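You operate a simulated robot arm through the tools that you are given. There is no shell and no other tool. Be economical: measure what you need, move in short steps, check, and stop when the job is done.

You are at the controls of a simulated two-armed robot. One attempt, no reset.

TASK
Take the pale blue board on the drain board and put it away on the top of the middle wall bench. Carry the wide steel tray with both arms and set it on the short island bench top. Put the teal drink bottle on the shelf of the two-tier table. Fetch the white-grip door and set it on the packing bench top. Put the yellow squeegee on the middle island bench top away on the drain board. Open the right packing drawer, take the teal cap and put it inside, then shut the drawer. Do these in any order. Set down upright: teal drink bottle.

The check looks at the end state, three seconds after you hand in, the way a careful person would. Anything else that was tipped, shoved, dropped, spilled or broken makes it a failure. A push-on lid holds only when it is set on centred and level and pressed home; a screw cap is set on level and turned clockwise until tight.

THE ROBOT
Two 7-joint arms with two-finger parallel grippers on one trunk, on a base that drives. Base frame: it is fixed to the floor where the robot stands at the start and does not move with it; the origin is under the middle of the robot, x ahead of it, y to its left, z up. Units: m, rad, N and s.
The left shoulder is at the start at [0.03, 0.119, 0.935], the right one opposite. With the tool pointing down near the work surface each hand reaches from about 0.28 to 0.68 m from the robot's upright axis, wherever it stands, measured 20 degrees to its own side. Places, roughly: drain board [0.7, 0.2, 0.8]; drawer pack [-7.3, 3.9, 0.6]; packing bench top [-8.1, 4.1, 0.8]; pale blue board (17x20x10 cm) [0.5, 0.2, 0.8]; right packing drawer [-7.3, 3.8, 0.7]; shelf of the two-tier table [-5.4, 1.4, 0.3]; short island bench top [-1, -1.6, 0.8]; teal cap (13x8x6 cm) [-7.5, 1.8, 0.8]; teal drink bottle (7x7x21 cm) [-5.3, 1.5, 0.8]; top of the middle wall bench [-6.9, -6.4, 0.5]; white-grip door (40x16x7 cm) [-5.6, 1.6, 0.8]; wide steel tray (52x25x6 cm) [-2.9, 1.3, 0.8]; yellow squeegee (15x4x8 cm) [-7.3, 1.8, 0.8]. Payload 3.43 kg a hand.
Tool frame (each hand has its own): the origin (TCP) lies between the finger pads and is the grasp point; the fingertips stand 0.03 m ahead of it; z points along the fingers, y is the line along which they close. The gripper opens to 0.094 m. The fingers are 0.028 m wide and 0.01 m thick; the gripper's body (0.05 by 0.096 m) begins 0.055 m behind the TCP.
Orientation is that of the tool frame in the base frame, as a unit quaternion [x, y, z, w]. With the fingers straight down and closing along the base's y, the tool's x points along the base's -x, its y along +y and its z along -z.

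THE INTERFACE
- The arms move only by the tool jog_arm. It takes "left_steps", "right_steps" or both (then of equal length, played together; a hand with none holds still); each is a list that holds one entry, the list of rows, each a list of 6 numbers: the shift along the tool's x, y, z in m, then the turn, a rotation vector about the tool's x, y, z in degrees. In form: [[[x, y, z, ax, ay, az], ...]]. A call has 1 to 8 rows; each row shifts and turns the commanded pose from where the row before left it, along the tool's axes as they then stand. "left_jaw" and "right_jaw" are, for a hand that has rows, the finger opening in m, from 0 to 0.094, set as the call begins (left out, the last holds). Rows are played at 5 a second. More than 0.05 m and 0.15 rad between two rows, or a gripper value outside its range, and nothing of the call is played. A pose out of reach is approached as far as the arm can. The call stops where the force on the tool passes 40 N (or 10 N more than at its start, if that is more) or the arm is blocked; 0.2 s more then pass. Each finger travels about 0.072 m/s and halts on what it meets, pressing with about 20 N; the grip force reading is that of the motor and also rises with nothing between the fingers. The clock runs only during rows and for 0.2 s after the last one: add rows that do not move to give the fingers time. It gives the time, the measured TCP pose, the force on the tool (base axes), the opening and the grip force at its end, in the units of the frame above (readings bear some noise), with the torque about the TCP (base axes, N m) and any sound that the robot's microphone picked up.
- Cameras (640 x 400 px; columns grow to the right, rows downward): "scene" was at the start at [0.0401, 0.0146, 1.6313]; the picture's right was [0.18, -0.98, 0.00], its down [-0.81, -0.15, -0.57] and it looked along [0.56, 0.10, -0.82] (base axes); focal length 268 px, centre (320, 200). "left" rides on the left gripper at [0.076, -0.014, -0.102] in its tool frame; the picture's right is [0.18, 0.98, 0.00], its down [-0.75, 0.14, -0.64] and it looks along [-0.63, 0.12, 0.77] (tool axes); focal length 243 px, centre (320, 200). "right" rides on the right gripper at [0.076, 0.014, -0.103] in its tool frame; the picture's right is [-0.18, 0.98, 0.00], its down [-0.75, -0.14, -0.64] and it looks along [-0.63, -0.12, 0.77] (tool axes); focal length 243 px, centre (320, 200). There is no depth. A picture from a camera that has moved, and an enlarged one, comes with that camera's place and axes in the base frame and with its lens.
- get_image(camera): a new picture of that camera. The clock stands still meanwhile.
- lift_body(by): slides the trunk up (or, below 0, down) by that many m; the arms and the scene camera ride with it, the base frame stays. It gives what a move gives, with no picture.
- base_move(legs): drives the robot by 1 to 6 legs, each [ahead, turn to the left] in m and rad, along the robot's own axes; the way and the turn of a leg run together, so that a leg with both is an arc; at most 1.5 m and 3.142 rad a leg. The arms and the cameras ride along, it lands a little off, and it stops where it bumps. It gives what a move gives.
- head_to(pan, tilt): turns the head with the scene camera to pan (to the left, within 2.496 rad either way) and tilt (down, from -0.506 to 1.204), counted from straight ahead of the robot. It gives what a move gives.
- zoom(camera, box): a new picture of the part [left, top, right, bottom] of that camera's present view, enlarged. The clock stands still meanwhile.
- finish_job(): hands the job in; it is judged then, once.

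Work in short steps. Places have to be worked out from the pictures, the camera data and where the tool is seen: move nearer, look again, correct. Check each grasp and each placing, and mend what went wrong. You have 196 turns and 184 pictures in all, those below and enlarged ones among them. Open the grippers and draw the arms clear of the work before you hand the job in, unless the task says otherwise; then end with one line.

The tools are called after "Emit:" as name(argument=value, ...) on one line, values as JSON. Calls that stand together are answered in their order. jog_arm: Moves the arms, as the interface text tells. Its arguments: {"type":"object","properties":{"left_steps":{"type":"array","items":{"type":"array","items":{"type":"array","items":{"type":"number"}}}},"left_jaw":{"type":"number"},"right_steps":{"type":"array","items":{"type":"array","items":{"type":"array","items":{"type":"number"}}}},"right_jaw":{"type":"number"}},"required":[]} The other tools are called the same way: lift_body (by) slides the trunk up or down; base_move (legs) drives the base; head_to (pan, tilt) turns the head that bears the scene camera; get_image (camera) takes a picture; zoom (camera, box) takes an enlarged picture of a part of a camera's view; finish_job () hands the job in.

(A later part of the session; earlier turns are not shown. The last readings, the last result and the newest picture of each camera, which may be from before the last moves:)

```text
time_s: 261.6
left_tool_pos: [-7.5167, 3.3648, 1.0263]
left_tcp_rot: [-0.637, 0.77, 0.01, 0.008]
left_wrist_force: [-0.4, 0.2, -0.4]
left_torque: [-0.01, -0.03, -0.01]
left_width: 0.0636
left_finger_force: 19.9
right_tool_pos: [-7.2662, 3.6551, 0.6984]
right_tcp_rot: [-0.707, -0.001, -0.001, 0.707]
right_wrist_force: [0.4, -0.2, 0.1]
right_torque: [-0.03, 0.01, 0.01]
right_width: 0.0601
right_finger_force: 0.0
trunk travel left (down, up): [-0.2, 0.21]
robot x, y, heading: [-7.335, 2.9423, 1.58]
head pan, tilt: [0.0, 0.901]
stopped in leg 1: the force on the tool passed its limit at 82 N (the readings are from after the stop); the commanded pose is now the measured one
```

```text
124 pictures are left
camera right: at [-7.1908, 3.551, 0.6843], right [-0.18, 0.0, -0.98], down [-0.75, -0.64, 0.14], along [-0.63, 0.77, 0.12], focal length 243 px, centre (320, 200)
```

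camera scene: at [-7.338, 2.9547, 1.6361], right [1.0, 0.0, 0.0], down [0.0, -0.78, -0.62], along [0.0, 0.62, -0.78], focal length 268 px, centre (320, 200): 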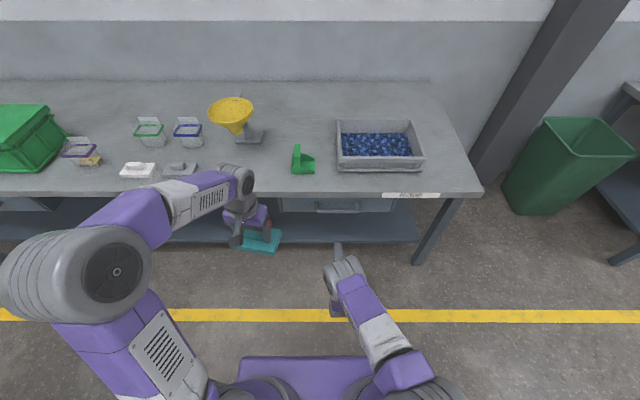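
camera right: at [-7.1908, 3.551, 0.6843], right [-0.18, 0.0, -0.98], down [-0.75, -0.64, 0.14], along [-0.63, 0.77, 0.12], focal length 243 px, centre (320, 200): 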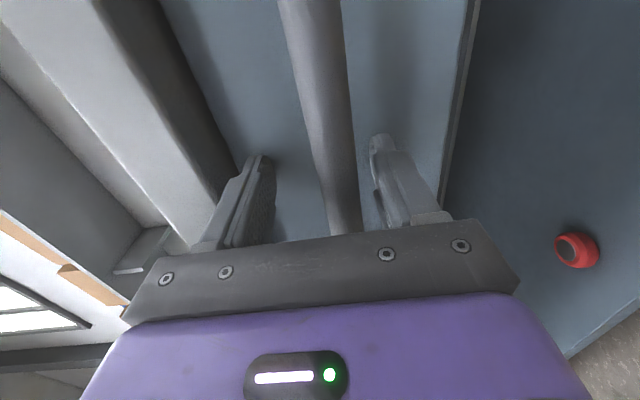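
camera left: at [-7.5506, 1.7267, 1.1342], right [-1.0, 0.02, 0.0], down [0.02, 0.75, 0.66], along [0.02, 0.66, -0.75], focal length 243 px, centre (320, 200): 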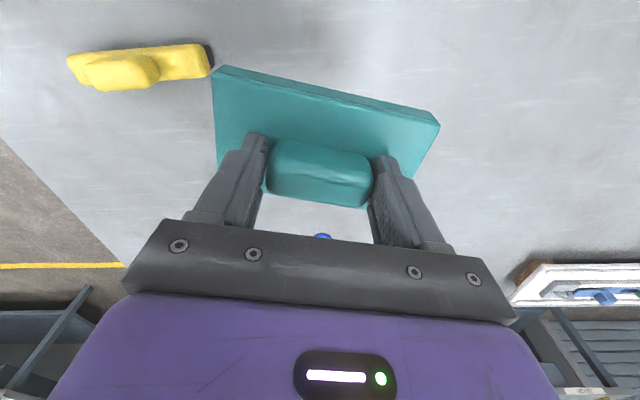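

Fingertips touch the drawer face with the bar between them. I back off a few mm, centre and close.

Emit:
jog_arm(right_steps=[[[0, 0.006, -0.004, 0, 0, 0], [0, 0, 0, 0, 0, 0], [0, 0, 0, 0, 0, 0], [0, 0, 0, 0, 0, 0], [0, 0, 0, 0, 0, 0]]], right_jaw=0)

Emit:
jog_arm(right_steps=[[[0, 0, -0.03, 0, 0, 0], [0, 0, -0.03, 0, 0, 0], [0, 0, -0.03, 0, 0, 0], [0, 0, -0.03, 0, 0, 0]]], right_jaw=0)

Emit:
get_image(camera="scene")

```text
time_s: 262.9
left_tool_pos: [-7.5164, 3.3673, 1.0252]
left_tcp_rot: [-0.638, 0.77, 0.007, 0.007]
left_wrist_force: [0.0, -0.3, -0.3]
left_torque: [-0.01, 0.01, 0.0]
left_width: 0.0633
left_finger_force: 20.2
right_tool_pos: [-7.2642, 3.649, 0.6888]
right_tcp_rot: [0.712, 0.001, 0.001, -0.703]
right_wrist_force: [-5.9, -0.1, -25.4]
right_torque: [0.27, 0.12, -0.37]
right_width: 0.0223
right_finger_force: 45.0
right hand out of reach, approached as far as the arm can: row 1
trunk travel left (down, up): [-0.2, 0.21]
robot x, y, heading: [-7.3366, 2.9456, 1.575]
head pan, tilt: [0.0, 0.901]
```

```text
time_s: 263.9
left_tool_pos: [-7.5172, 3.3638, 1.0281]
left_tcp_rot: [-0.637, 0.771, 0.009, 0.009]
left_wrist_force: [0.4, -0.3, -0.4]
left_torque: [0.0, -0.01, 0.0]
left_width: 0.0629
left_finger_force: 20.3
right_tool_pos: [-7.2634, 3.5241, 0.6883]
right_tcp_rot: [0.718, 0.002, 0.0, -0.696]
right_wrist_force: [-0.9, -2.7, -8.5]
right_torque: [-0.28, 0.15, -0.22]
right_width: 0.0224
right_finger_force: 44.9
trunk travel left (down, up): [-0.2, 0.21]
robot x, y, heading: [-7.3375, 2.9431, 1.568]
head pan, tilt: [0.0, 0.901]
stopped in row 4 (right hand): the force on the tool passed its limit at 44 N (the readings are from after the stop); the commanded pose is now the measured one
```

```text
123 pictures are left
camera scene: at [-7.3382, 2.9909, 1.6365], right [1.0, 0.0, 0.0], down [0.0, -0.78, -0.62], along [0.0, 0.62, -0.78], focal length 268 px, centre (320, 200)
```

scene: 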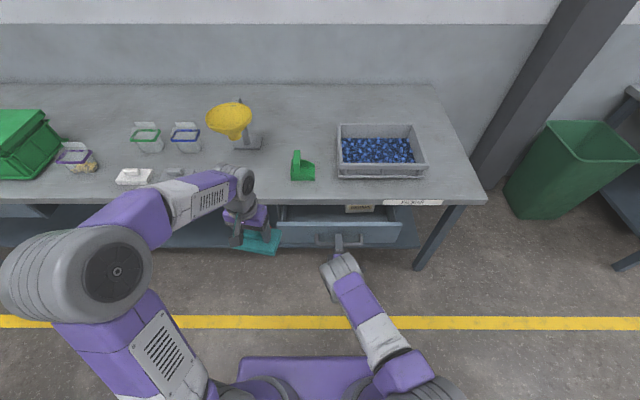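

The drawer slides. I keep pulling.

Emit:
jog_arm(right_steps=[[[0, 0, -0.025, 0, 0, 0], [0, 0, -0.025, 0, 0, 0], [0, 0, -0.025, 0, 0, 0], [0, 0, -0.025, 0, 0, 0], [0, 0, -0.025, 0, 0, 0], [0, 0, -0.01, 0, 0, 0]]], right_jaw=0)

Emit:
get_image(camera="scene")

```text
time_s: 265.0
left_tool_pos: [-7.5173, 3.3637, 1.028]
left_tcp_rot: [-0.638, 0.77, 0.009, 0.008]
left_wrist_force: [0.2, 0.6, -0.5]
left_torque: [0.04, 0.01, 0.0]
left_width: 0.0632
left_finger_force: 20.3
right_tool_pos: [-7.2661, 3.4225, 0.6874]
right_tcp_rot: [0.723, 0.002, -0.002, -0.691]
right_wrist_force: [-4.6, -1.9, -10.0]
right_torque: [-0.11, -0.22, -1.0]
right_width: 0.0225
right_finger_force: 45.3
trunk travel left (down, up): [-0.2, 0.21]
robot x, y, heading: [-7.3337, 2.9464, 1.573]
head pan, tilt: [0.0, 0.901]
stopped in row 5 (right hand): the force on the tool passed its limit at 41 N (the readings are from after the stop); the commanded pose is now the measured one
```

```text
122 pictures are left
camera scene: at [-7.3386, 2.9908, 1.6364], right [1.0, 0.0, 0.0], down [0.0, -0.78, -0.62], along [0.0, 0.62, -0.78], focal length 268 px, centre (320, 200)
```

scene: 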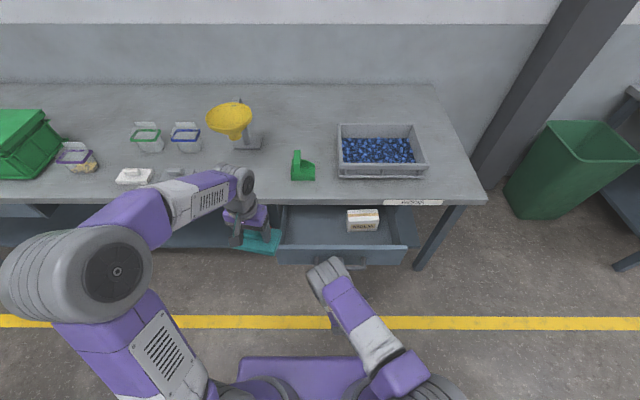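

The drawer is open 23 cm, with a small box at the right and the left side free. I release the handle and draw the right hand back, and bring the cap over the free part of the drawer.

Emit:
jog_arm(right_steps=[[[0, 0, 0, 0, 0, 0], [0, 0, 0, 0, 0, 0], [0, 0, -0.02, 0, 0, 0], [0, 0, -0.02, 0, 0, 0], [0.0, 0, -0.02, 0, 0, 0], [0, 0, 0, 0, 0, 0], [0, 0, 0, 0, 0, 0]]], right_jaw=0.07, left_steps=[[[0, 0, 0, 0, 0, -5.4], [0, 0, 0, 0, 0, -5.3], [-0.0372, -0.0274, 0, 0, 0, 0], [-0.0372, -0.0274, 0, 0, 0, 0], [-0.0372, -0.0274, 0, 0, 0, 0], [-0.0372, -0.0274, 0, 0, 0, 0], [-0.0372, -0.0274, 0, 0, 0, 0]]], left_jaw=0)

Emit:
get_image(camera="scene")

Emit:
get_image(camera="left")

```text
time_s: 266.6
left_tool_pos: [-7.3768, 3.5484, 1.0298]
left_tcp_rot: [0.707, -0.707, -0.008, -0.006]
left_wrist_force: [0.5, 1.2, 0.5]
left_torque: [0.0, 0.04, 0.01]
left_width: 0.0633
left_finger_force: 20.1
right_tool_pos: [-7.2614, 3.3651, 0.6909]
right_tcp_rot: [0.721, 0.002, -0.002, -0.693]
right_wrist_force: [0.0, -0.3, -0.2]
right_torque: [-0.03, 0.04, 0.03]
right_width: 0.07
right_finger_force: 0.1
trunk travel left (down, up): [-0.2, 0.21]
robot x, y, heading: [-7.3352, 2.9406, 1.574]
head pan, tilt: [0.0, 0.901]
```

```text
121 pictures are left
camera scene: at [-7.3375, 2.9929, 1.636], right [1.0, 0.0, 0.0], down [0.0, -0.78, -0.62], along [0.0, 0.62, -0.78], focal length 268 px, centre (320, 200)
```

scene: 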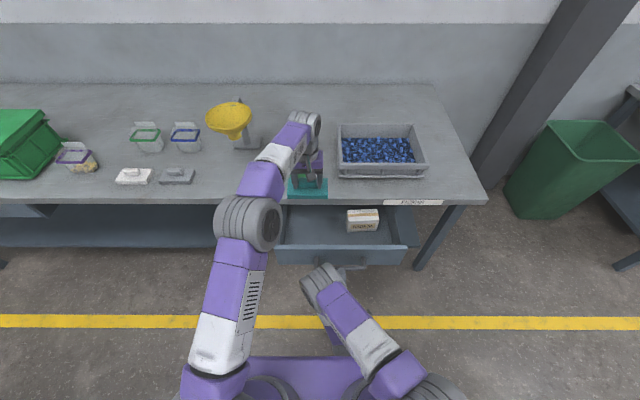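

```text
120 pictures are left
camera left: at [-7.3624, 3.4693, 1.1315], right [-0.98, -0.18, 0.0], down [-0.14, 0.74, 0.66], along [-0.12, 0.65, -0.75], focal length 243 px, centre (320, 200)
```

left: 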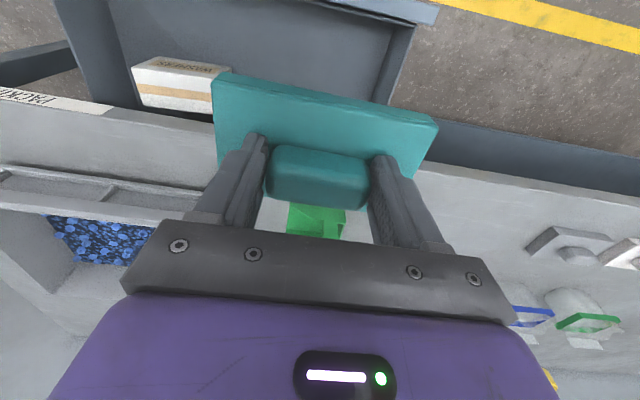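

The cap lines up with the free space: drawer interior y 3.49–3.65, x −7.48…−7.22. I lower it in.

Emit:
jog_arm(left_steps=[[[-0.006, 0, 0.04, 0, 0, 0], [0, 0, 0.04, 0, 0, 0], [0, 0, 0.04, 0, 0, 0], [0, 0, 0.04, 0, 0, 0], [0, 0, 0.04, 0, 0, 0], [0, 0, 0.04, 0, 0, 0], [0, 0, 0.03, 0, 0, 0]]], left_jaw=0)

Emit:
get_image(camera="scene")

Emit:
get_image(camera="left")

```text
time_s: 268.2
left_tool_pos: [-7.381, 3.5655, 0.7581]
left_tcp_rot: [-0.706, 0.708, 0.008, 0.009]
left_wrist_force: [-0.2, 0.7, 0.6]
left_torque: [-0.04, -0.02, -0.04]
left_width: 0.0632
left_finger_force: 20.0
right_tool_pos: [-7.2635, 3.3642, 0.6912]
right_tcp_rot: [0.721, 0.002, -0.003, -0.693]
right_wrist_force: [-0.3, 0.4, 0.0]
right_torque: [-0.01, 0.0, 0.01]
right_width: 0.0701
right_finger_force: 0.0
trunk travel left (down, up): [-0.2, 0.21]
robot x, y, heading: [-7.338, 2.9469, 1.573]
head pan, tilt: [0.0, 0.901]
```

```text
119 pictures are left
camera scene: at [-7.3385, 2.9918, 1.6361], right [1.0, 0.0, 0.0], down [0.0, -0.78, -0.62], along [0.0, 0.62, -0.78], focal length 268 px, centre (320, 200)
```

scene: 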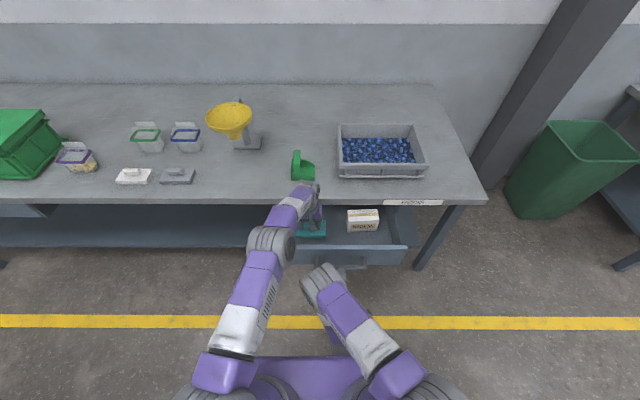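

```text
118 pictures are left
camera left: at [-7.3654, 3.4867, 0.8597], right [-0.98, -0.18, -0.01], down [-0.14, 0.74, 0.66], along [-0.12, 0.65, -0.75], focal length 243 px, centre (320, 200)
```

left: 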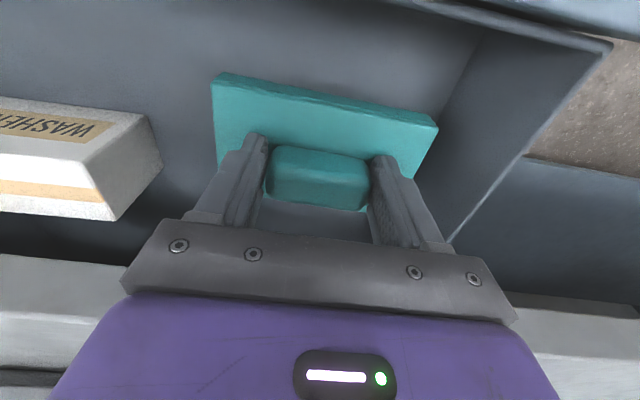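

Cap is inside the drawer opening. I lower slowly until it touches the drawer floor.

Emit:
jog_arm(left_steps=[[[0.008, 0, 0.02, 0, 0, 0], [0, 0, 0.015, 0, 0, 0], [0, 0, 0.01, 0, 0, 0], [0, 0, 0.01, 0, 0, 0], [0, 0, 0.008, 0, 0, 0], [0, 0, 0.008, 0, 0, 0], [0, 0, 0.008, 0, 0, 0], [0, 0, 0.008, 0, 0, 0]]], left_jaw=0)

```text
time_s: 270.0
left_tool_pos: [-7.3797, 3.5605, 0.6875]
left_tcp_rot: [-0.707, 0.707, 0.016, 0.018]
left_wrist_force: [0.2, 0.0, 12.9]
left_torque: [-0.45, 0.41, -0.01]
left_width: 0.0631
left_finger_force: 20.0
left hand out of reach, approached as far as the arm can: row 8
right_tool_pos: [-7.2614, 3.3653, 0.6902]
right_tcp_rot: [0.721, 0.002, -0.003, -0.693]
right_wrist_force: [0.1, 0.5, 0.9]
right_torque: [-0.01, -0.01, 0.0]
right_width: 0.0702
right_finger_force: 0.1
trunk travel left (down, up): [-0.2, 0.21]
robot x, y, heading: [-7.34, 2.9445, 1.571]
head pan, tilt: [0.0, 0.901]
stopped in row 8 (left hand): the force on the tool passed its limit at 45 N (the readings are from after the stop); the commanded pose is now the measured one
```

The cap rests on the drawer floor. I open and lift out.

Emit:
jog_arm(left_steps=[[[0, 0, 0, 0, 0, 0], [0, 0, 0, 0, 0, 0], [0, 0, -0.03, 0, 0, 0], [0, 0, -0.04, 0, 0, 0], [0, 0, -0.04, 0, 0, 0], [0, 0, -0.04, 0, 0, 0], [0, 0, -0.04, 0, 0, 0], [0, 0, -0.04, 0, 0, 0]]], left_jaw=0.09)

Emit:
jog_arm(left_steps=[[[0, 0, -0.04, 0, 0, 0], [0, 0, -0.04, 0, 0, 0], [0.04, 0.03, 0, 0, 0, 0], [0.04, 0.03, 0, 0, 0, 0], [0.04, 0.03, 0, 0, 0, 0], [0.04, 0.03, 0, 0, 0, 0]]])

Emit:
get_image(camera="scene")

```text
time_s: 271.8
left_tool_pos: [-7.3729, 3.5872, 0.9127]
left_tcp_rot: [-0.706, 0.708, 0.013, 0.015]
left_wrist_force: [0.3, 0.0, -0.3]
left_torque: [0.02, 0.0, -0.02]
left_width: 0.0902
left_finger_force: 0.0
left hand out of reach, approached as far as the arm can: row 3, 4, 5, 6, 8
right_tool_pos: [-7.2622, 3.3636, 0.6911]
right_tcp_rot: [0.721, 0.001, -0.002, -0.692]
right_wrist_force: [-0.6, -0.4, 0.7]
right_torque: [0.01, 0.0, -0.02]
right_width: 0.0701
right_finger_force: 0.1
trunk travel left (down, up): [-0.2, 0.21]
robot x, y, heading: [-7.3404, 2.9442, 1.574]
head pan, tilt: [0.0, 0.901]
```

```text
time_s: 273.2
left_tool_pos: [-7.4609, 3.5865, 1.0156]
left_tcp_rot: [-0.707, 0.707, 0.013, 0.015]
left_wrist_force: [-0.1, 0.5, -0.3]
left_torque: [0.01, -0.01, 0.01]
left_width: 0.0899
left_finger_force: 0.1
left hand out of reach, approached as far as the arm can: row 3, 4, 5, 6
right_tool_pos: [-7.2628, 3.3648, 0.6916]
right_tcp_rot: [0.721, 0.001, -0.001, -0.693]
right_wrist_force: [-0.2, 0.4, -0.2]
right_torque: [-0.01, -0.03, -0.02]
right_width: 0.0701
right_finger_force: 0.0
trunk travel left (down, up): [-0.2, 0.21]
robot x, y, heading: [-7.3372, 2.9421, 1.573]
head pan, tilt: [0.0, 0.901]
```

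```text
117 pictures are left
camera scene: at [-7.3394, 2.9913, 1.6361], right [1.0, 0.0, 0.0], down [0.0, -0.78, -0.62], along [0.0, 0.62, -0.78], focal length 268 px, centre (320, 200)
```

scene: 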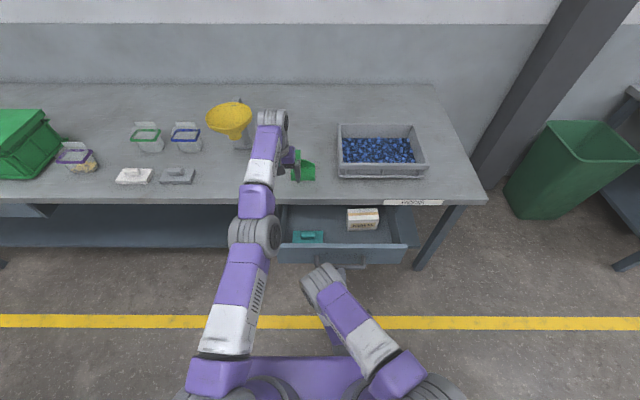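

The cap lies in the drawer. The left arm wouldn't draw back along that path, so I try moving it out to its own side first.

Emit:
jog_arm(left_steps=[[[0, 0.03, 0, 0, 0, 0], [0.01, 0.03, 0, 0, 0, 0], [0.02, 0.02, 0, 0, 0, 0], [0.03, 0.01, 0, 0, 0, 0], [0.03, 0, 0, 0, 0, 0], [0, 0, 0, 0, 0, 0]]])

Emit:
get_image(camera="scene")

```text
time_s: 274.6
left_tool_pos: [-7.5519, 3.5827, 1.0316]
left_tcp_rot: [0.707, -0.707, -0.012, -0.015]
left_wrist_force: [-0.6, -0.6, 0.7]
left_torque: [-0.03, 0.04, 0.0]
left_width: 0.0896
left_finger_force: 0.1
left hand out of reach, approached as far as the arm can: row 2, 3, 4, 5
right_tool_pos: [-7.2633, 3.3636, 0.6913]
right_tcp_rot: [0.721, 0.001, -0.002, -0.693]
right_wrist_force: [0.0, -0.5, -0.1]
right_torque: [0.0, 0.03, 0.0]
right_width: 0.0699
right_finger_force: 0.0
trunk travel left (down, up): [-0.2, 0.21]
robot x, y, heading: [-7.334, 2.9429, 1.572]
head pan, tilt: [0.0, 0.901]
```

```text
116 pictures are left
camera scene: at [-7.3386, 2.9916, 1.6361], right [1.0, 0.0, 0.0], down [0.0, -0.78, -0.62], along [0.0, 0.62, -0.78], focal length 268 px, centre (320, 200)
```

scene: 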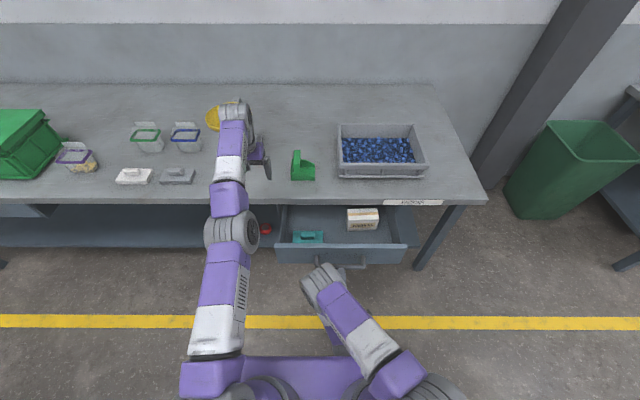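

Emit:
jog_arm(left_steps=[[[0, 0.04, 0, 0, 0, 0], [0, 0.04, 0, 0, 0, 0], [0, 0.04, 0, 0, 0, 0], [0.03, 0.02, 0, 0, 0, 0], [0.03, 0, 0, 0, 0, 0], [0.03, 0, 0, 0, 0, 0], [0.03, 0, 0, 0, 0, 0], [0.03, 0, 0, 0, 0, 0]]])

Emit:
get_image(camera="scene")

```text
time_s: 276.4
left_tool_pos: [-7.7344, 3.5351, 1.0535]
left_tcp_rot: [-0.707, 0.707, 0.013, 0.014]
left_wrist_force: [-0.4, -0.4, 0.0]
left_torque: [0.0, -0.04, 0.01]
left_width: 0.0902
left_finger_force: 0.1
left hand out of reach, approached as far as the arm can: row 1, 3, 4, 5, 6, 7, 8
right_tool_pos: [-7.263, 3.3647, 0.6922]
right_tcp_rot: [0.721, 0.002, -0.003, -0.693]
right_wrist_force: [-0.9, 0.7, -0.3]
right_torque: [0.02, 0.04, 0.02]
right_width: 0.07
right_finger_force: 0.1
trunk travel left (down, up): [-0.2, 0.21]
robot x, y, heading: [-7.3395, 2.9451, 1.571]
head pan, tilt: [0.0, 0.901]
```

```text
115 pictures are left
camera scene: at [-7.3389, 2.9911, 1.6361], right [1.0, 0.0, 0.0], down [0.0, -0.78, -0.62], along [0.0, 0.62, -0.78], focal length 268 px, centre (320, 200)
```

scene: 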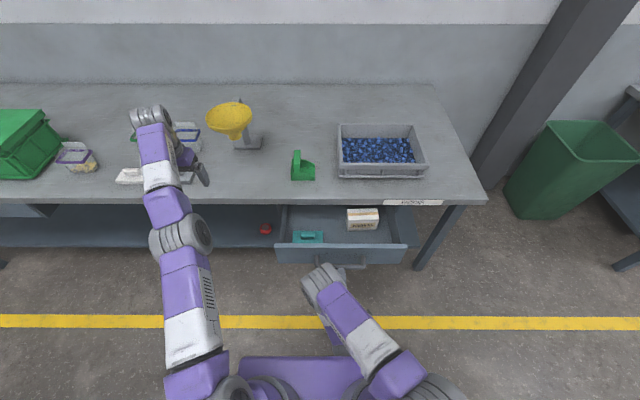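

The elbow has folded low. I'll raise the hand well up to bring the elbow back up and then retract.

Emit:
jog_arm(left_steps=[[[0, 0, -0.04, 0, 0, 0], [0, 0, -0.04, 0, 0, 0], [0, 0, -0.04, 0, 0, 0], [0, 0, -0.04, 0, 0, 0], [0.03, 0, -0.02, 0, 0, 0], [0.03, 0, 0, 0, 0, 0], [0.03, 0, 0, 0, 0, 0], [0.03, 0, 0, 0, 0, 0]]])

Emit:
get_image(camera="scene")

```text
time_s: 278.2
left_tool_pos: [-7.713, 3.3867, 1.1913]
left_tcp_rot: [0.707, -0.707, -0.014, -0.016]
left_wrist_force: [0.1, -1.4, -0.4]
left_torque: [0.03, 0.01, 0.0]
left_width: 0.09
left_finger_force: 0.0
left hand out of reach, approached as far as the arm can: row 1, 2, 3, 4, 5
right_tool_pos: [-7.2621, 3.3624, 0.6921]
right_tcp_rot: [0.72, 0.001, -0.002, -0.693]
right_wrist_force: [-0.5, 0.3, -0.2]
right_torque: [-0.05, -0.02, 0.03]
right_width: 0.0698
right_finger_force: 0.1
trunk travel left (down, up): [-0.2, 0.21]
robot x, y, heading: [-7.3416, 2.9449, 1.573]
head pan, tilt: [0.0, 0.901]
```

```text
114 pictures are left
camera scene: at [-7.3378, 2.9878, 1.6363], right [1.0, 0.0, 0.0], down [0.0, -0.78, -0.62], along [0.0, 0.62, -0.78], focal length 268 px, centre (320, 200)
```

scene: 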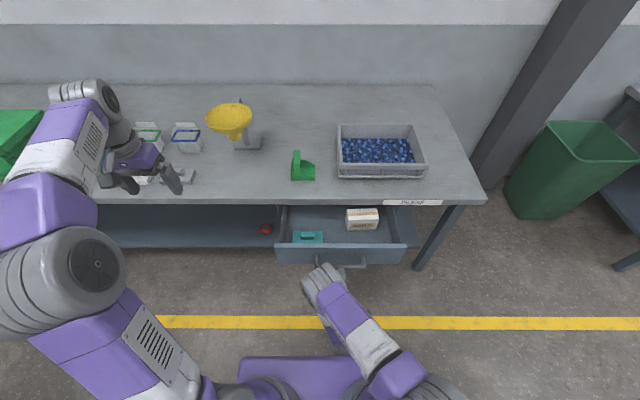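

The left arm is free again. Now I re-grip the drawer handle with the right hand and push the drawer shut.

Emit:
jog_arm(right_steps=[[[0, 0, 0.02, 0, 0, 0], [0, 0, 0.02, 0, 0, 0], [0, 0, 0.018, 0, 0, 0], [0, 0, 0, 0, 0, 0]]], right_jaw=0.07)

Emit:
jog_arm(right_steps=[[[0, 0, 0, 0, 0, 0], [0, 0, 0, 0, 0, 0], [0, 0, 0, 0, 0, 0], [0, 0, 0, 0, 0, 0], [0, 0, 0.025, 0, 0, 0], [0, 0, 0.025, 0, 0, 0], [0, 0, 0.025, 0, 0, 0], [0, 0, 0.025, 0, 0, 0]]], right_jaw=0)

Emit:
jog_arm(right_steps=[[[0, 0, 0.025, 0, 0, 0], [0, 0, 0.025, 0, 0, 0], [0, 0, 0.025, 0, 0, 0], [0, 0, 0.025, 0, 0, 0], [0, 0, 0.015, 0, 0, 0], [0, 0, 0.015, 0, 0, 0]]], right_jaw=0)

Emit:
get_image(camera="scene")

```text
time_s: 279.2
left_tool_pos: [-7.7136, 3.3907, 1.1907]
left_tcp_rot: [0.707, -0.707, -0.013, -0.015]
left_wrist_force: [-0.1, 0.5, -0.2]
left_torque: [-0.01, -0.02, 0.01]
left_width: 0.0903
left_finger_force: 0.1
right_tool_pos: [-7.2614, 3.4217, 0.688]
right_tcp_rot: [0.721, 0.001, -0.002, -0.692]
right_wrist_force: [-0.1, 0.0, -0.4]
right_torque: [0.01, 0.0, -0.02]
right_width: 0.0698
right_finger_force: 0.1
trunk travel left (down, up): [-0.2, 0.21]
robot x, y, heading: [-7.3365, 2.9464, 1.571]
head pan, tilt: [0.0, 0.901]
```

```text
time_s: 281.0
left_tool_pos: [-7.7109, 3.3885, 1.1916]
left_tcp_rot: [-0.706, 0.707, 0.014, 0.015]
left_wrist_force: [0.5, -0.7, -0.1]
left_torque: [0.01, 0.01, -0.02]
left_width: 0.09
left_finger_force: 0.1
right_tool_pos: [-7.2606, 3.5221, 0.6874]
right_tcp_rot: [0.719, -0.003, -0.001, -0.695]
right_wrist_force: [22.2, 0.1, 14.0]
right_torque: [0.12, -0.05, 0.95]
right_width: 0.0221
right_finger_force: 45.0
trunk travel left (down, up): [-0.2, 0.21]
robot x, y, heading: [-7.3376, 2.9456, 1.57]
head pan, tilt: [0.0, 0.901]
```

```text
time_s: 282.1
left_tool_pos: [-7.7146, 3.3894, 1.1906]
left_tcp_rot: [-0.707, 0.707, 0.012, 0.015]
left_wrist_force: [0.0, 0.6, 0.2]
left_torque: [-0.01, -0.02, -0.05]
left_width: 0.09
left_finger_force: 0.1
right_tool_pos: [-7.2616, 3.6329, 0.6878]
right_tcp_rot: [0.713, -0.003, 0.001, -0.701]
right_wrist_force: [5.0, 1.7, 5.5]
right_torque: [0.23, -0.26, 0.73]
right_width: 0.0224
right_finger_force: 44.6
trunk travel left (down, up): [-0.2, 0.21]
robot x, y, heading: [-7.3371, 2.9448, 1.571]
head pan, tilt: [0.0, 0.901]
stopped in row 5 (right hand): the force on the tool passed its limit at 41 N (the readings are from after the stop); the commanded pose is now the measured one
```

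```text
113 pictures are left
camera scene: at [-7.3389, 2.9921, 1.6358], right [1.0, 0.0, 0.0], down [0.0, -0.78, -0.62], along [0.0, 0.62, -0.78], focal length 268 px, centre (320, 200)
```

scene: 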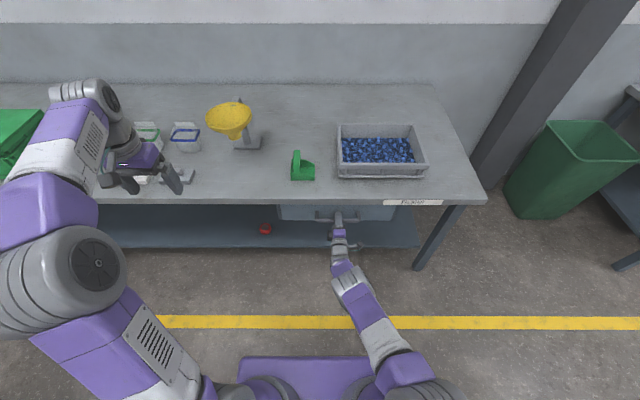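

About 1.5 cm may remain. I push a little further.

Emit:
jog_arm(right_steps=[[[0, 0, 0.008, 0, 0, 0], [0, 0, 0.008, 0, 0, 0], [0, 0, 0.006, 0, 0, 0], [0, 0, 0.006, 0, 0, 0], [0, 0, 0.006, 0, 0, 0]]], right_jaw=0)

Emit:
get_image(camera="right")

```text
time_s: 283.3
left_tool_pos: [-7.7133, 3.3875, 1.1915]
left_tcp_rot: [-0.706, 0.708, 0.014, 0.016]
left_wrist_force: [0.2, 0.0, 0.1]
left_torque: [-0.04, 0.0, 0.01]
left_width: 0.0899
left_finger_force: 0.1
right_tool_pos: [-7.2622, 3.645, 0.6869]
right_tcp_rot: [0.714, -0.004, 0.0, -0.7]
right_wrist_force: [10.6, -21.6, 11.8]
right_torque: [0.06, -0.47, -0.78]
right_width: 0.0223
right_finger_force: 45.1
right hand out of reach, approached as far as the arm can: row 3, 4, 5
trunk travel left (down, up): [-0.2, 0.21]
robot x, y, heading: [-7.3337, 2.9443, 1.573]
head pan, tilt: [0.0, 0.901]
```

```text
112 pictures are left
camera right: at [-7.1871, 3.5413, 0.675], right [-0.19, -0.02, -0.98], down [-0.76, -0.64, 0.16], along [-0.63, 0.77, 0.11], focal length 243 px, centre (320, 200)
```

right: 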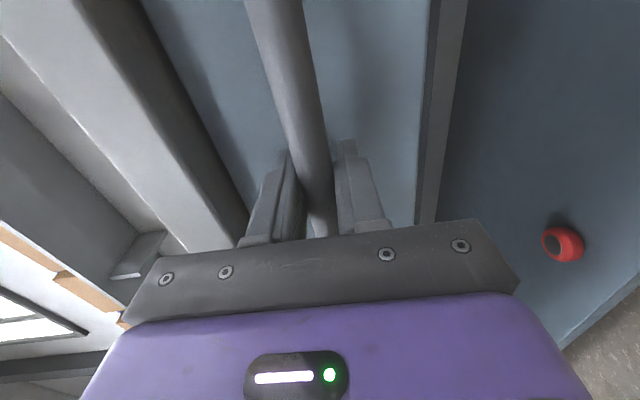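

Reaction force rises (−22 N) about where the drawer was closed originally. One tiny base nudge makes sure it's home.

Emit:
base_move(legs=[[0.012, 0]])

Emit:
jog_arm(right_steps=[[[0, 0, 0, 0, 0, 0], [0, 0, 0, 0, 0, 0], [0, 0, 0, 0, 0, 0], [0, 0, -0.02, 0, 0, 0], [0, 0, -0.03, 0, 0, 0], [0, 0, -0.04, 0, 0, 0], [0, 0, -0.04, 0, 0, 0], [0, 0, -0.04, 0, 0, 0]]], right_jaw=0.07)

Emit:
get_image(camera="right")

Emit:
get_image(camera="scene")

```text
time_s: 284.0
left_tool_pos: [-7.7121, 3.3884, 1.1911]
left_tcp_rot: [-0.706, 0.708, 0.013, 0.016]
left_wrist_force: [0.3, -0.2, -0.3]
left_torque: [0.04, -0.02, -0.02]
left_width: 0.0898
left_finger_force: 0.0
right_tool_pos: [-7.2614, 3.6468, 0.6867]
right_tcp_rot: [0.713, -0.003, 0.0, -0.701]
right_wrist_force: [2.5, -20.5, 10.5]
right_torque: [0.2, -0.26, 0.04]
right_width: 0.0221
right_finger_force: 44.8
trunk travel left (down, up): [-0.2, 0.21]
robot x, y, heading: [-7.3368, 2.9438, 1.57]
head pan, tilt: [0.0, 0.901]
stopped in leg 1: the force on the tool passed its limit at 42 N (the readings are from after the stop); the commanded pose is now the measured one
```

```text
time_s: 285.8
left_tool_pos: [-7.7137, 3.3933, 1.19]
left_tcp_rot: [-0.706, 0.708, 0.012, 0.015]
left_wrist_force: [0.4, -1.2, 0.8]
left_torque: [0.01, -0.02, -0.02]
left_width: 0.09
left_finger_force: 0.1
right_tool_pos: [-7.2633, 3.4763, 0.6876]
right_tcp_rot: [0.714, -0.002, 0.0, -0.7]
right_wrist_force: [0.2, -0.4, -0.6]
right_torque: [0.03, -0.02, 0.01]
right_width: 0.0697
right_finger_force: 0.1
trunk travel left (down, up): [-0.2, 0.21]
robot x, y, heading: [-7.338, 2.9493, 1.57]
head pan, tilt: [0.0, 0.901]
```

```text
111 pictures are left
camera right: at [-7.1886, 3.3721, 0.6752], right [-0.19, -0.02, -0.98], down [-0.76, -0.64, 0.16], along [-0.63, 0.77, 0.1], focal length 243 px, centre (320, 200)
```

right: 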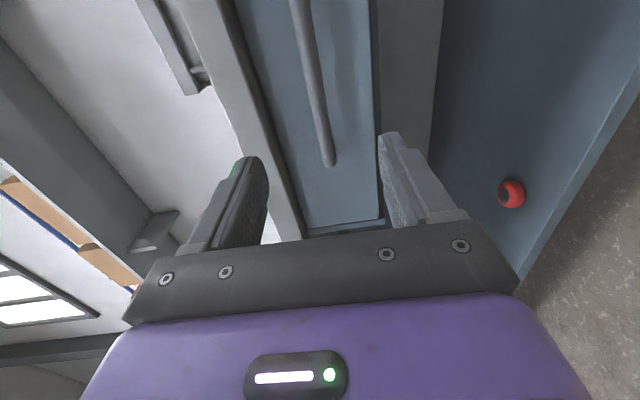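

```text
110 pictures are left
camera scene: at [-7.3385, 2.993, 1.6361], right [1.0, 0.0, 0.0], down [0.0, -0.78, -0.62], along [0.0, 0.62, -0.78], focal length 268 px, centre (320, 200)
```

scene: 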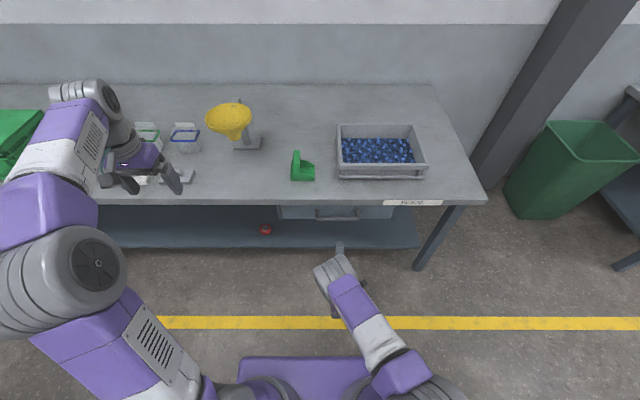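

The drawer is shut with the cap inside. Next is the bottle, which must go on the low shelf, so it needs a horizontal grip. I raise the right hand and try rolling it so its camera is on top (fingers closing sideways).

Emit:
jog_arm(right_steps=[[[0, -0.04, -0.02, 0, 0, 0], [0, -0.04, -0.02, 0, 0, 0], [0, -0.04, 0, 0, 0, 0], [0, -0.04, 0, 0, 0, 0], [0, -0.04, 0, 0, 0, 0], [0, -0.04, 0, 0, 0, 0], [0, -0.04, 0, 0, 0, 0]]], right_jaw=0.094)

Emit:
jog_arm(right_steps=[[[0, 0, 0, 0, 0, -8.5], [0, 0, 0, 0, 0, -8.5], [0, 0, 0, 0, 0, -8.5], [0, 0, 0, 0, 0, -8.5], [0, 0, 0, 0, 0, -8.5], [0, 0, 0, 0, 0, -8.5], [0, 0, 0, 0, 0, -8.5], [0, 0, 0, 0, 0, -8.5]]])

Emit:
get_image(camera="scene")

```text
time_s: 287.4
left_tool_pos: [-7.7115, 3.3918, 1.1898]
left_tcp_rot: [-0.706, 0.708, 0.013, 0.015]
left_wrist_force: [-0.2, -0.5, 0.1]
left_torque: [0.04, 0.01, 0.05]
left_width: 0.0901
left_finger_force: 0.1
right_tool_pos: [-7.2617, 3.4408, 0.9718]
right_tcp_rot: [0.715, -0.002, 0.001, -0.699]
right_wrist_force: [0.2, -0.2, -0.6]
right_torque: [0.03, -0.05, 0.0]
right_width: 0.094
right_finger_force: 0.0
trunk travel left (down, up): [-0.2, 0.21]
robot x, y, heading: [-7.336, 2.9466, 1.572]
head pan, tilt: [0.0, 0.901]
```

```text
time_s: 289.2
left_tool_pos: [-7.7129, 3.3914, 1.19]
left_tcp_rot: [-0.707, 0.707, 0.013, 0.015]
left_wrist_force: [0.4, -0.4, 0.1]
left_torque: [-0.01, -0.01, -0.01]
left_width: 0.0899
left_finger_force: 0.0
right_tool_pos: [-7.2608, 3.445, 0.971]
right_tcp_rot: [0.594, 0.398, 0.392, -0.579]
right_wrist_force: [0.6, 0.3, 0.3]
right_torque: [0.0, 0.0, -0.02]
right_width: 0.094
right_finger_force: 0.0
trunk travel left (down, up): [-0.2, 0.21]
robot x, y, heading: [-7.3386, 2.947, 1.573]
head pan, tilt: [0.0, 0.901]
```

```text
109 pictures are left
camera scene: at [-7.3384, 2.9934, 1.6361], right [1.0, 0.0, 0.0], down [0.0, -0.78, -0.62], along [0.0, 0.62, -0.78], focal length 268 px, centre (320, 200)
```

scene: 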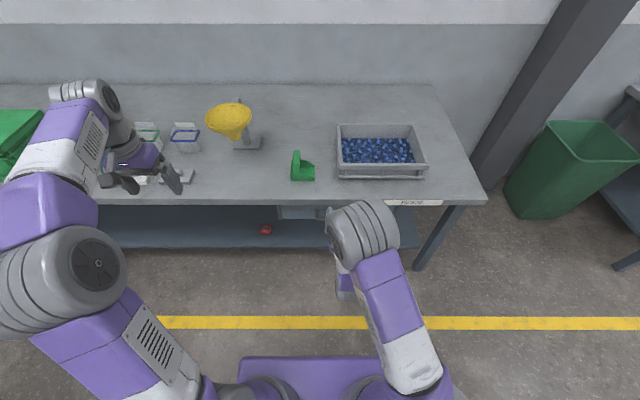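

The roll works. I finish it, then drive east to the north side of the two-tier table and face it.

Emit:
jog_arm(right_steps=[[[0, 0, 0, 0, 0, -7.4], [0, 0, 0, 0, 0, -7.4], [0, 0, 0, 0, 0, -7.4], [0, 0, 0, 0, 0, 0]]])

Emit:
base_move(legs=[[-0.08, 0], [0, -1.571], [0.95, 0], [0.95, 0], [0, -1.571]])

Emit:
head_to(pan=0, tilt=0.7)

Emit:
get_image(camera="scene")

```text
time_s: 290.2
left_tool_pos: [-7.7135, 3.3925, 1.1901]
left_tcp_rot: [-0.707, 0.707, 0.013, 0.014]
left_wrist_force: [0.1, -0.1, 1.4]
left_torque: [0.01, 0.0, 0.01]
left_width: 0.09
left_finger_force: 0.1
right_tool_pos: [-7.2614, 3.443, 0.9709]
right_tcp_rot: [0.506, 0.504, 0.496, -0.493]
right_wrist_force: [-0.9, -0.8, -0.3]
right_torque: [0.0, 0.03, -0.02]
right_width: 0.094
right_finger_force: 0.0
trunk travel left (down, up): [-0.2, 0.21]
robot x, y, heading: [-7.3382, 2.9457, 1.569]
head pan, tilt: [0.0, 0.901]
```

```text
time_s: 308.0
left_tool_pos: [-5.127, 2.3513, 1.1901]
left_tcp_rot: [0.728, 0.685, -0.015, 0.013]
left_wrist_force: [0.4, -0.2, -0.3]
left_torque: [0.01, 0.05, 0.01]
left_width: 0.0899
left_finger_force: 0.0
right_tool_pos: [-5.5805, 2.3262, 0.9718]
right_tcp_rot: [-0.489, 0.522, -0.479, -0.509]
right_wrist_force: [-0.9, 0.2, -0.4]
right_torque: [-0.02, 0.02, 0.0]
right_width: 0.094
right_finger_force: 0.0
trunk travel left (down, up): [-0.2, 0.21]
robot x, y, heading: [-5.4781, 2.8211, -1.628]
head pan, tilt: [0.0, 0.901]
```

```text
time_s: 308.7
left_tool_pos: [-5.1271, 2.3519, 1.1904]
left_tcp_rot: [0.727, 0.686, -0.016, 0.013]
left_wrist_force: [0.4, 0.5, -0.3]
left_torque: [0.01, -0.02, -0.01]
left_width: 0.0901
left_finger_force: 0.0
right_tool_pos: [-5.5804, 2.3259, 0.9711]
right_tcp_rot: [-0.49, 0.521, -0.479, -0.509]
right_wrist_force: [-0.6, -0.5, 0.4]
right_torque: [-0.01, -0.01, 0.0]
right_width: 0.0939
right_finger_force: 0.1
trunk travel left (down, up): [-0.2, 0.21]
robot x, y, heading: [-5.477, 2.821, -1.626]
head pan, tilt: [0.0, 0.7]
```

```text
108 pictures are left
camera scene: at [-5.4796, 2.7645, 1.6522], right [-1.0, 0.06, 0.0], down [0.04, 0.64, -0.76], along [-0.04, -0.76, -0.64], focal length 268 px, centre (320, 200)
```

scene: 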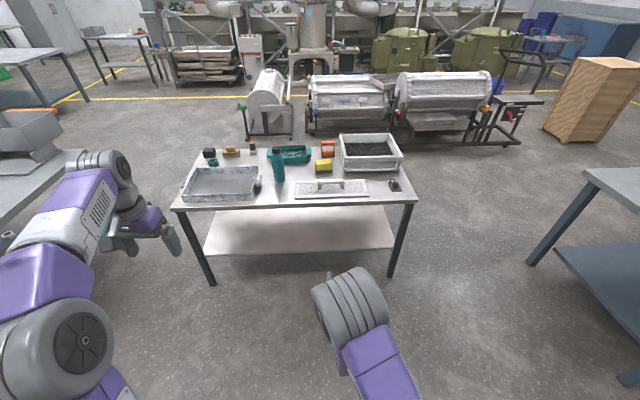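

The table, bottle and white door are all in view. Zooming.

Emit:
zoom(camera="scene", box=[160, 120, 440, 295])

```text
2.29 times, centred on (300, 208) of scene
camera zoom: at [-5.4796, 2.7645, 1.6522], right [-1.0, 0.06, 0.0], down [0.04, 0.64, -0.76], along [-0.04, -0.76, -0.64], focal length 612 px, centre (366, 183)
```

zoom: 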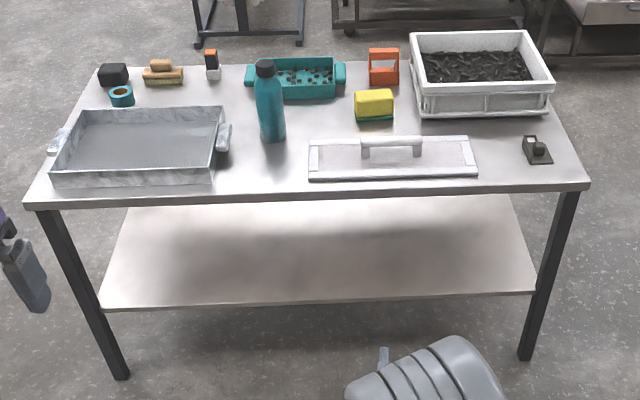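

Bottle base is at about (−5.31, 1.51), table top z≈0.75, shelf z≈0.34. I lower the right hand to mid-bottle height and drive so that the bottle is in front of it.

Emit:
jog_arm(right_steps=[[[-0.04, 0, -0.01, 0, 0, 0], [-0.04, 0, -0.01, 0, 0, 0], [-0.03, 0, -0.01, 0, 0, 0], [0, 0, 0, 0, 0, 0]]], right_jaw=0.094)

Emit:
base_move(legs=[[0, 0.468], [0.7, 0], [0, -0.415]])

Emit:
get_image(camera="scene")

Emit:
get_image(camera="right")

```text
time_s: 309.7
left_tool_pos: [-5.1267, 2.3504, 1.1904]
left_tcp_rot: [0.727, 0.686, -0.016, 0.013]
left_wrist_force: [-0.8, -0.2, -0.2]
left_torque: [0.04, 0.01, -0.01]
left_width: 0.0897
left_finger_force: 0.0
right_tool_pos: [-5.5772, 2.3586, 0.8599]
right_tcp_rot: [-0.49, 0.521, -0.479, -0.509]
right_wrist_force: [0.2, 0.3, 0.2]
right_torque: [0.03, -0.05, 0.01]
right_width: 0.0939
right_finger_force: 0.0
trunk travel left (down, up): [-0.2, 0.21]
robot x, y, heading: [-5.4772, 2.8194, -1.628]
head pan, tilt: [0.0, 0.7]
```

```text
time_s: 316.2
left_tool_pos: [-4.8346, 1.7117, 1.191]
left_tcp_rot: [0.717, 0.697, -0.015, 0.013]
left_wrist_force: [0.0, -0.2, -0.3]
left_torque: [0.03, -0.04, -0.01]
left_width: 0.09
left_finger_force: 0.0
right_tool_pos: [-5.285, 1.7049, 0.8602]
right_tcp_rot: [-0.497, 0.514, -0.486, -0.502]
right_wrist_force: [-0.1, -0.3, -0.1]
right_torque: [-0.01, 0.01, 0.0]
right_width: 0.0941
right_finger_force: 0.0
trunk travel left (down, up): [-0.2, 0.21]
robot x, y, heading: [-5.1995, 2.1706, -1.598]
head pan, tilt: [0.0, 0.7]
```

```text
106 pictures are left
camera scene: at [-5.2002, 2.1134, 1.6523], right [-1.0, 0.03, 0.0], down [0.02, 0.64, -0.76], along [-0.02, -0.76, -0.64], focal length 268 px, centre (320, 200)
```

scene: 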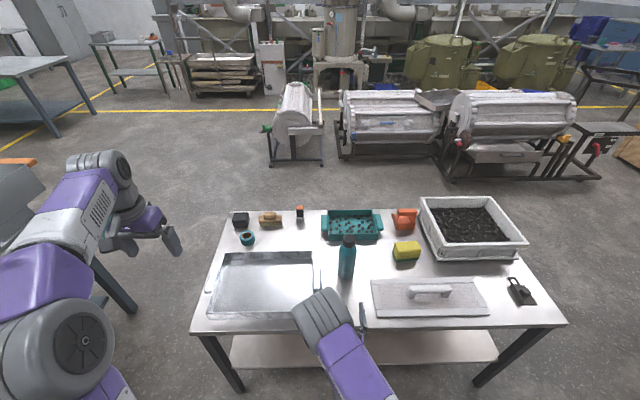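

```text
105 pictures are left
camera right: at [-5.2973, 1.8046, 0.9384], right [-0.98, 0.03, -0.19], down [0.16, 0.65, -0.74], along [0.1, -0.76, -0.65], focal length 243 px, centre (320, 200)
```

right: 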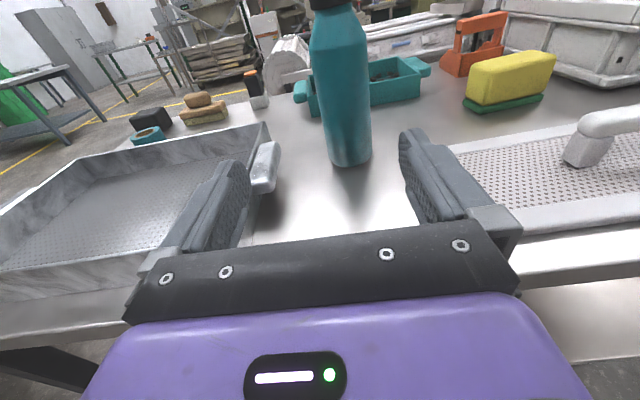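

The bottle is straight ahead, 20 mm to the right. I shift and advance around it.

Emit:
jog_arm(right_steps=[[[0, 0.02, 0.03, 0, 0, 0], [0, 0, 0.04, 0, 0, 0], [0, 0, 0.04, 0, 0, 0], [0, 0, 0.04, 0, 0, 0], [0, 0, 0.03, 0, 0, 0], [0, 0, 0.015, 0, 0, 0], [0, 0, 0, 0, 0, 0]]], right_jaw=0.094)

Emit:
get_image(camera="right")

Emit:
zoom(camera="scene", box=[260, 190, 440, 340])

```text
time_s: 317.8
left_tool_pos: [-4.8338, 1.7124, 1.1915]
left_tcp_rot: [0.716, 0.698, -0.016, 0.012]
left_wrist_force: [0.1, -0.4, 0.5]
left_torque: [0.01, -0.01, -0.01]
left_width: 0.09
left_finger_force: 0.0
right_tool_pos: [-5.3122, 1.5091, 0.858]
right_tcp_rot: [-0.497, 0.513, -0.487, -0.502]
right_wrist_force: [-0.1, -0.2, 1.3]
right_torque: [-0.01, -0.02, 0.0]
right_width: 0.0938
right_finger_force: 0.2
trunk travel left (down, up): [-0.2, 0.21]
robot x, y, heading: [-5.2009, 2.1707, -1.592]
head pan, tilt: [0.0, 0.7]
```

```text
104 pictures are left
camera right: at [-5.3242, 1.6092, 0.9366], right [-0.98, 0.03, -0.18], down [0.16, 0.65, -0.74], along [0.1, -0.76, -0.65], focal length 243 px, centre (320, 200)
```

right: 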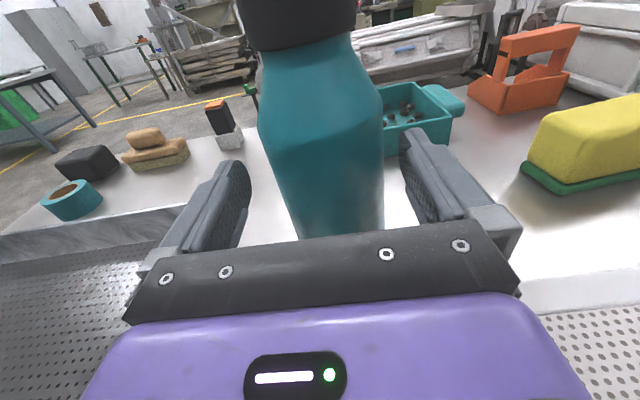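

```text
2.67 times, centred on (350, 265) of scene
camera zoom: at [-5.1998, 2.1137, 1.6523], right [-1.0, 0.03, 0.0], down [0.02, 0.64, -0.77], along [-0.02, -0.76, -0.64], focal length 714 px, centre (240, 27)
```

zoom: 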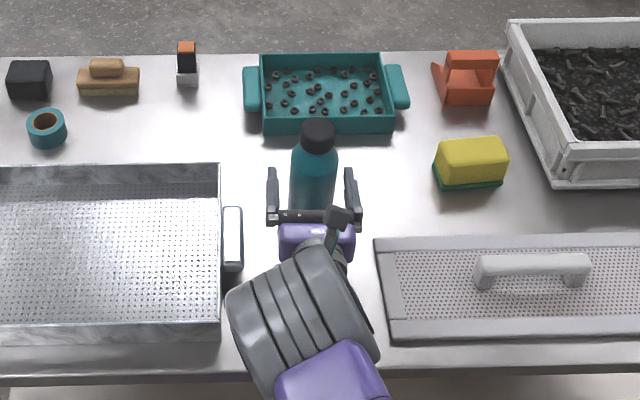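

The bottle is centred between the fingers. I close, check the grip, and lift 6 cm.

Emit:
jog_arm(right_steps=[[[0, 0, 0, 0, 0, 0], [0, 0, 0, 0, 0, 0], [0, 0, 0, 0, 0, 0], [0.02, 0, 0, 0, 0, 0], [0.02, 0, 0, 0, 0, 0], [0.02, 0, 0, 0, 0, 0], [0, 0, 0, 0, 0, 0]]], right_jaw=0)

Emit:
zoom(camera="scene", box=[260, 190, 440, 340])

```text
time_s: 319.4
left_tool_pos: [-4.8346, 1.7106, 1.19]
left_tcp_rot: [0.716, 0.698, -0.015, 0.013]
left_wrist_force: [0.6, -0.2, -0.6]
left_torque: [0.01, -0.04, 0.05]
left_width: 0.0899
left_finger_force: 0.1
right_tool_pos: [-5.3098, 1.5071, 0.915]
right_tcp_rot: [-0.499, 0.514, -0.487, -0.501]
right_wrist_force: [-0.3, 0.1, -3.0]
right_torque: [0.09, -0.02, 0.02]
right_width: 0.065
right_finger_force: 19.9
trunk travel left (down, up): [-0.2, 0.21]
robot x, y, heading: [-5.1976, 2.1651, -1.598]
head pan, tilt: [0.0, 0.7]
```

```text
2.67 times, centred on (350, 265) of scene
camera zoom: at [-5.1999, 2.1128, 1.6522], right [-1.0, 0.03, 0.0], down [0.02, 0.64, -0.76], along [-0.02, -0.76, -0.64], focal length 714 px, centre (240, 27)
```

zoom: 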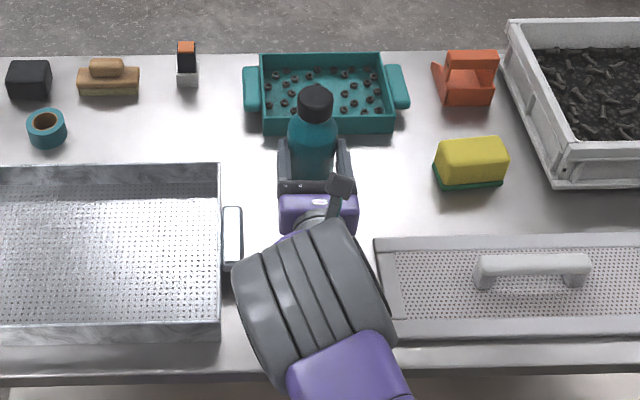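

The bottle is held. I back the base off, lower the trunk, then lower the arm to shelf height in free space.

Emit:
base_move(legs=[[-0.45, 0]])

Emit:
lift_body(by=-0.19)

Emit:
jog_arm(right_steps=[[[-0.035, 0, -0.01, 0, 0, 0], [-0.035, 0, -0.01, 0, 0, 0], [-0.035, 0, -0.01, 0, 0, 0], [-0.035, 0, -0.01, 0, 0, 0], [-0.035, 0, 0, 0, 0, 0], [-0.035, 0, 0, 0, 0, 0], [-0.03, 0, 0, 0, 0, 0]]], right_jaw=0)

Emit:
get_image(camera="scene")

Emit:
get_image(camera="right")

```text
time_s: 322.1
left_tool_pos: [-4.8234, 2.1625, 1.1907]
left_tcp_rot: [0.718, 0.695, -0.015, 0.013]
left_wrist_force: [0.2, 0.6, -0.4]
left_torque: [-0.02, 0.01, 0.01]
left_width: 0.09
left_finger_force: 0.0
right_tool_pos: [-5.3015, 1.9598, 0.9156]
right_tcp_rot: [-0.496, 0.515, -0.486, -0.503]
right_wrist_force: [0.0, 1.1, -4.4]
right_torque: [0.14, 0.0, 0.02]
right_width: 0.0654
right_finger_force: 19.7
trunk travel left (down, up): [-0.2, 0.21]
robot x, y, heading: [-5.1859, 2.6188, -1.599]
head pan, tilt: [0.0, 0.7]
```

```text
time_s: 324.2
left_tool_pos: [-4.8231, 2.1609, 1.0009]
left_tcp_rot: [0.719, 0.695, -0.017, 0.012]
left_wrist_force: [0.5, -0.2, 0.6]
left_torque: [0.0, -0.04, -0.04]
left_width: 0.0901
left_finger_force: 0.1
right_tool_pos: [-5.3011, 1.9609, 0.7264]
right_tcp_rot: [-0.496, 0.515, -0.486, -0.503]
right_wrist_force: [0.3, 0.3, -4.7]
right_torque: [0.1, -0.01, 0.02]
right_width: 0.0655
right_finger_force: 20.3
trunk travel left (down, up): [-0.01, 0.4]
robot x, y, heading: [-5.1845, 2.6174, -1.605]
head pan, tilt: [0.0, 0.7]
```

```text
time_s: 325.8
left_tool_pos: [-4.8239, 2.1606, 0.9999]
left_tcp_rot: [0.718, 0.695, -0.017, 0.013]
left_wrist_force: [-0.2, 0.3, 0.3]
left_torque: [0.0, 0.0, 0.06]
left_width: 0.09
left_finger_force: 0.1
right_tool_pos: [-5.3033, 2.0023, 0.4879]
right_tcp_rot: [-0.496, 0.515, -0.486, -0.503]
right_wrist_force: [-0.6, -0.3, -4.0]
right_torque: [0.12, -0.01, -0.02]
right_width: 0.0655
right_finger_force: 20.5
trunk travel left (down, up): [-0.01, 0.4]
robot x, y, heading: [-5.186, 2.6167, -1.603]
head pan, tilt: [0.0, 0.7]
```

```text
101 pictures are left
camera scene: at [-5.1877, 2.5651, 1.4622], right [-1.0, 0.03, 0.0], down [0.02, 0.64, -0.76], along [-0.02, -0.76, -0.64], focal length 268 px, centre (320, 200)
```

scene: 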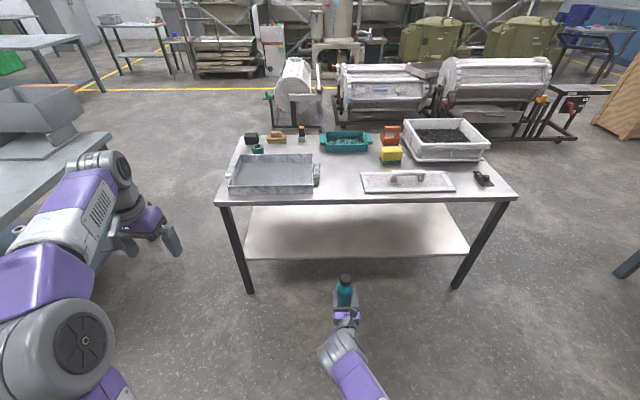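

```text
100 pictures are left
camera right: at [-5.3146, 2.1034, 0.5669], right [-0.98, 0.04, -0.19], down [0.17, 0.65, -0.74], along [0.09, -0.76, -0.65], focal length 243 px, centre (320, 200)
```

right: 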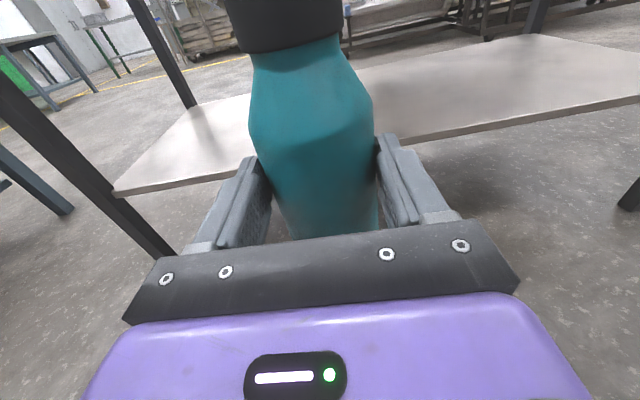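

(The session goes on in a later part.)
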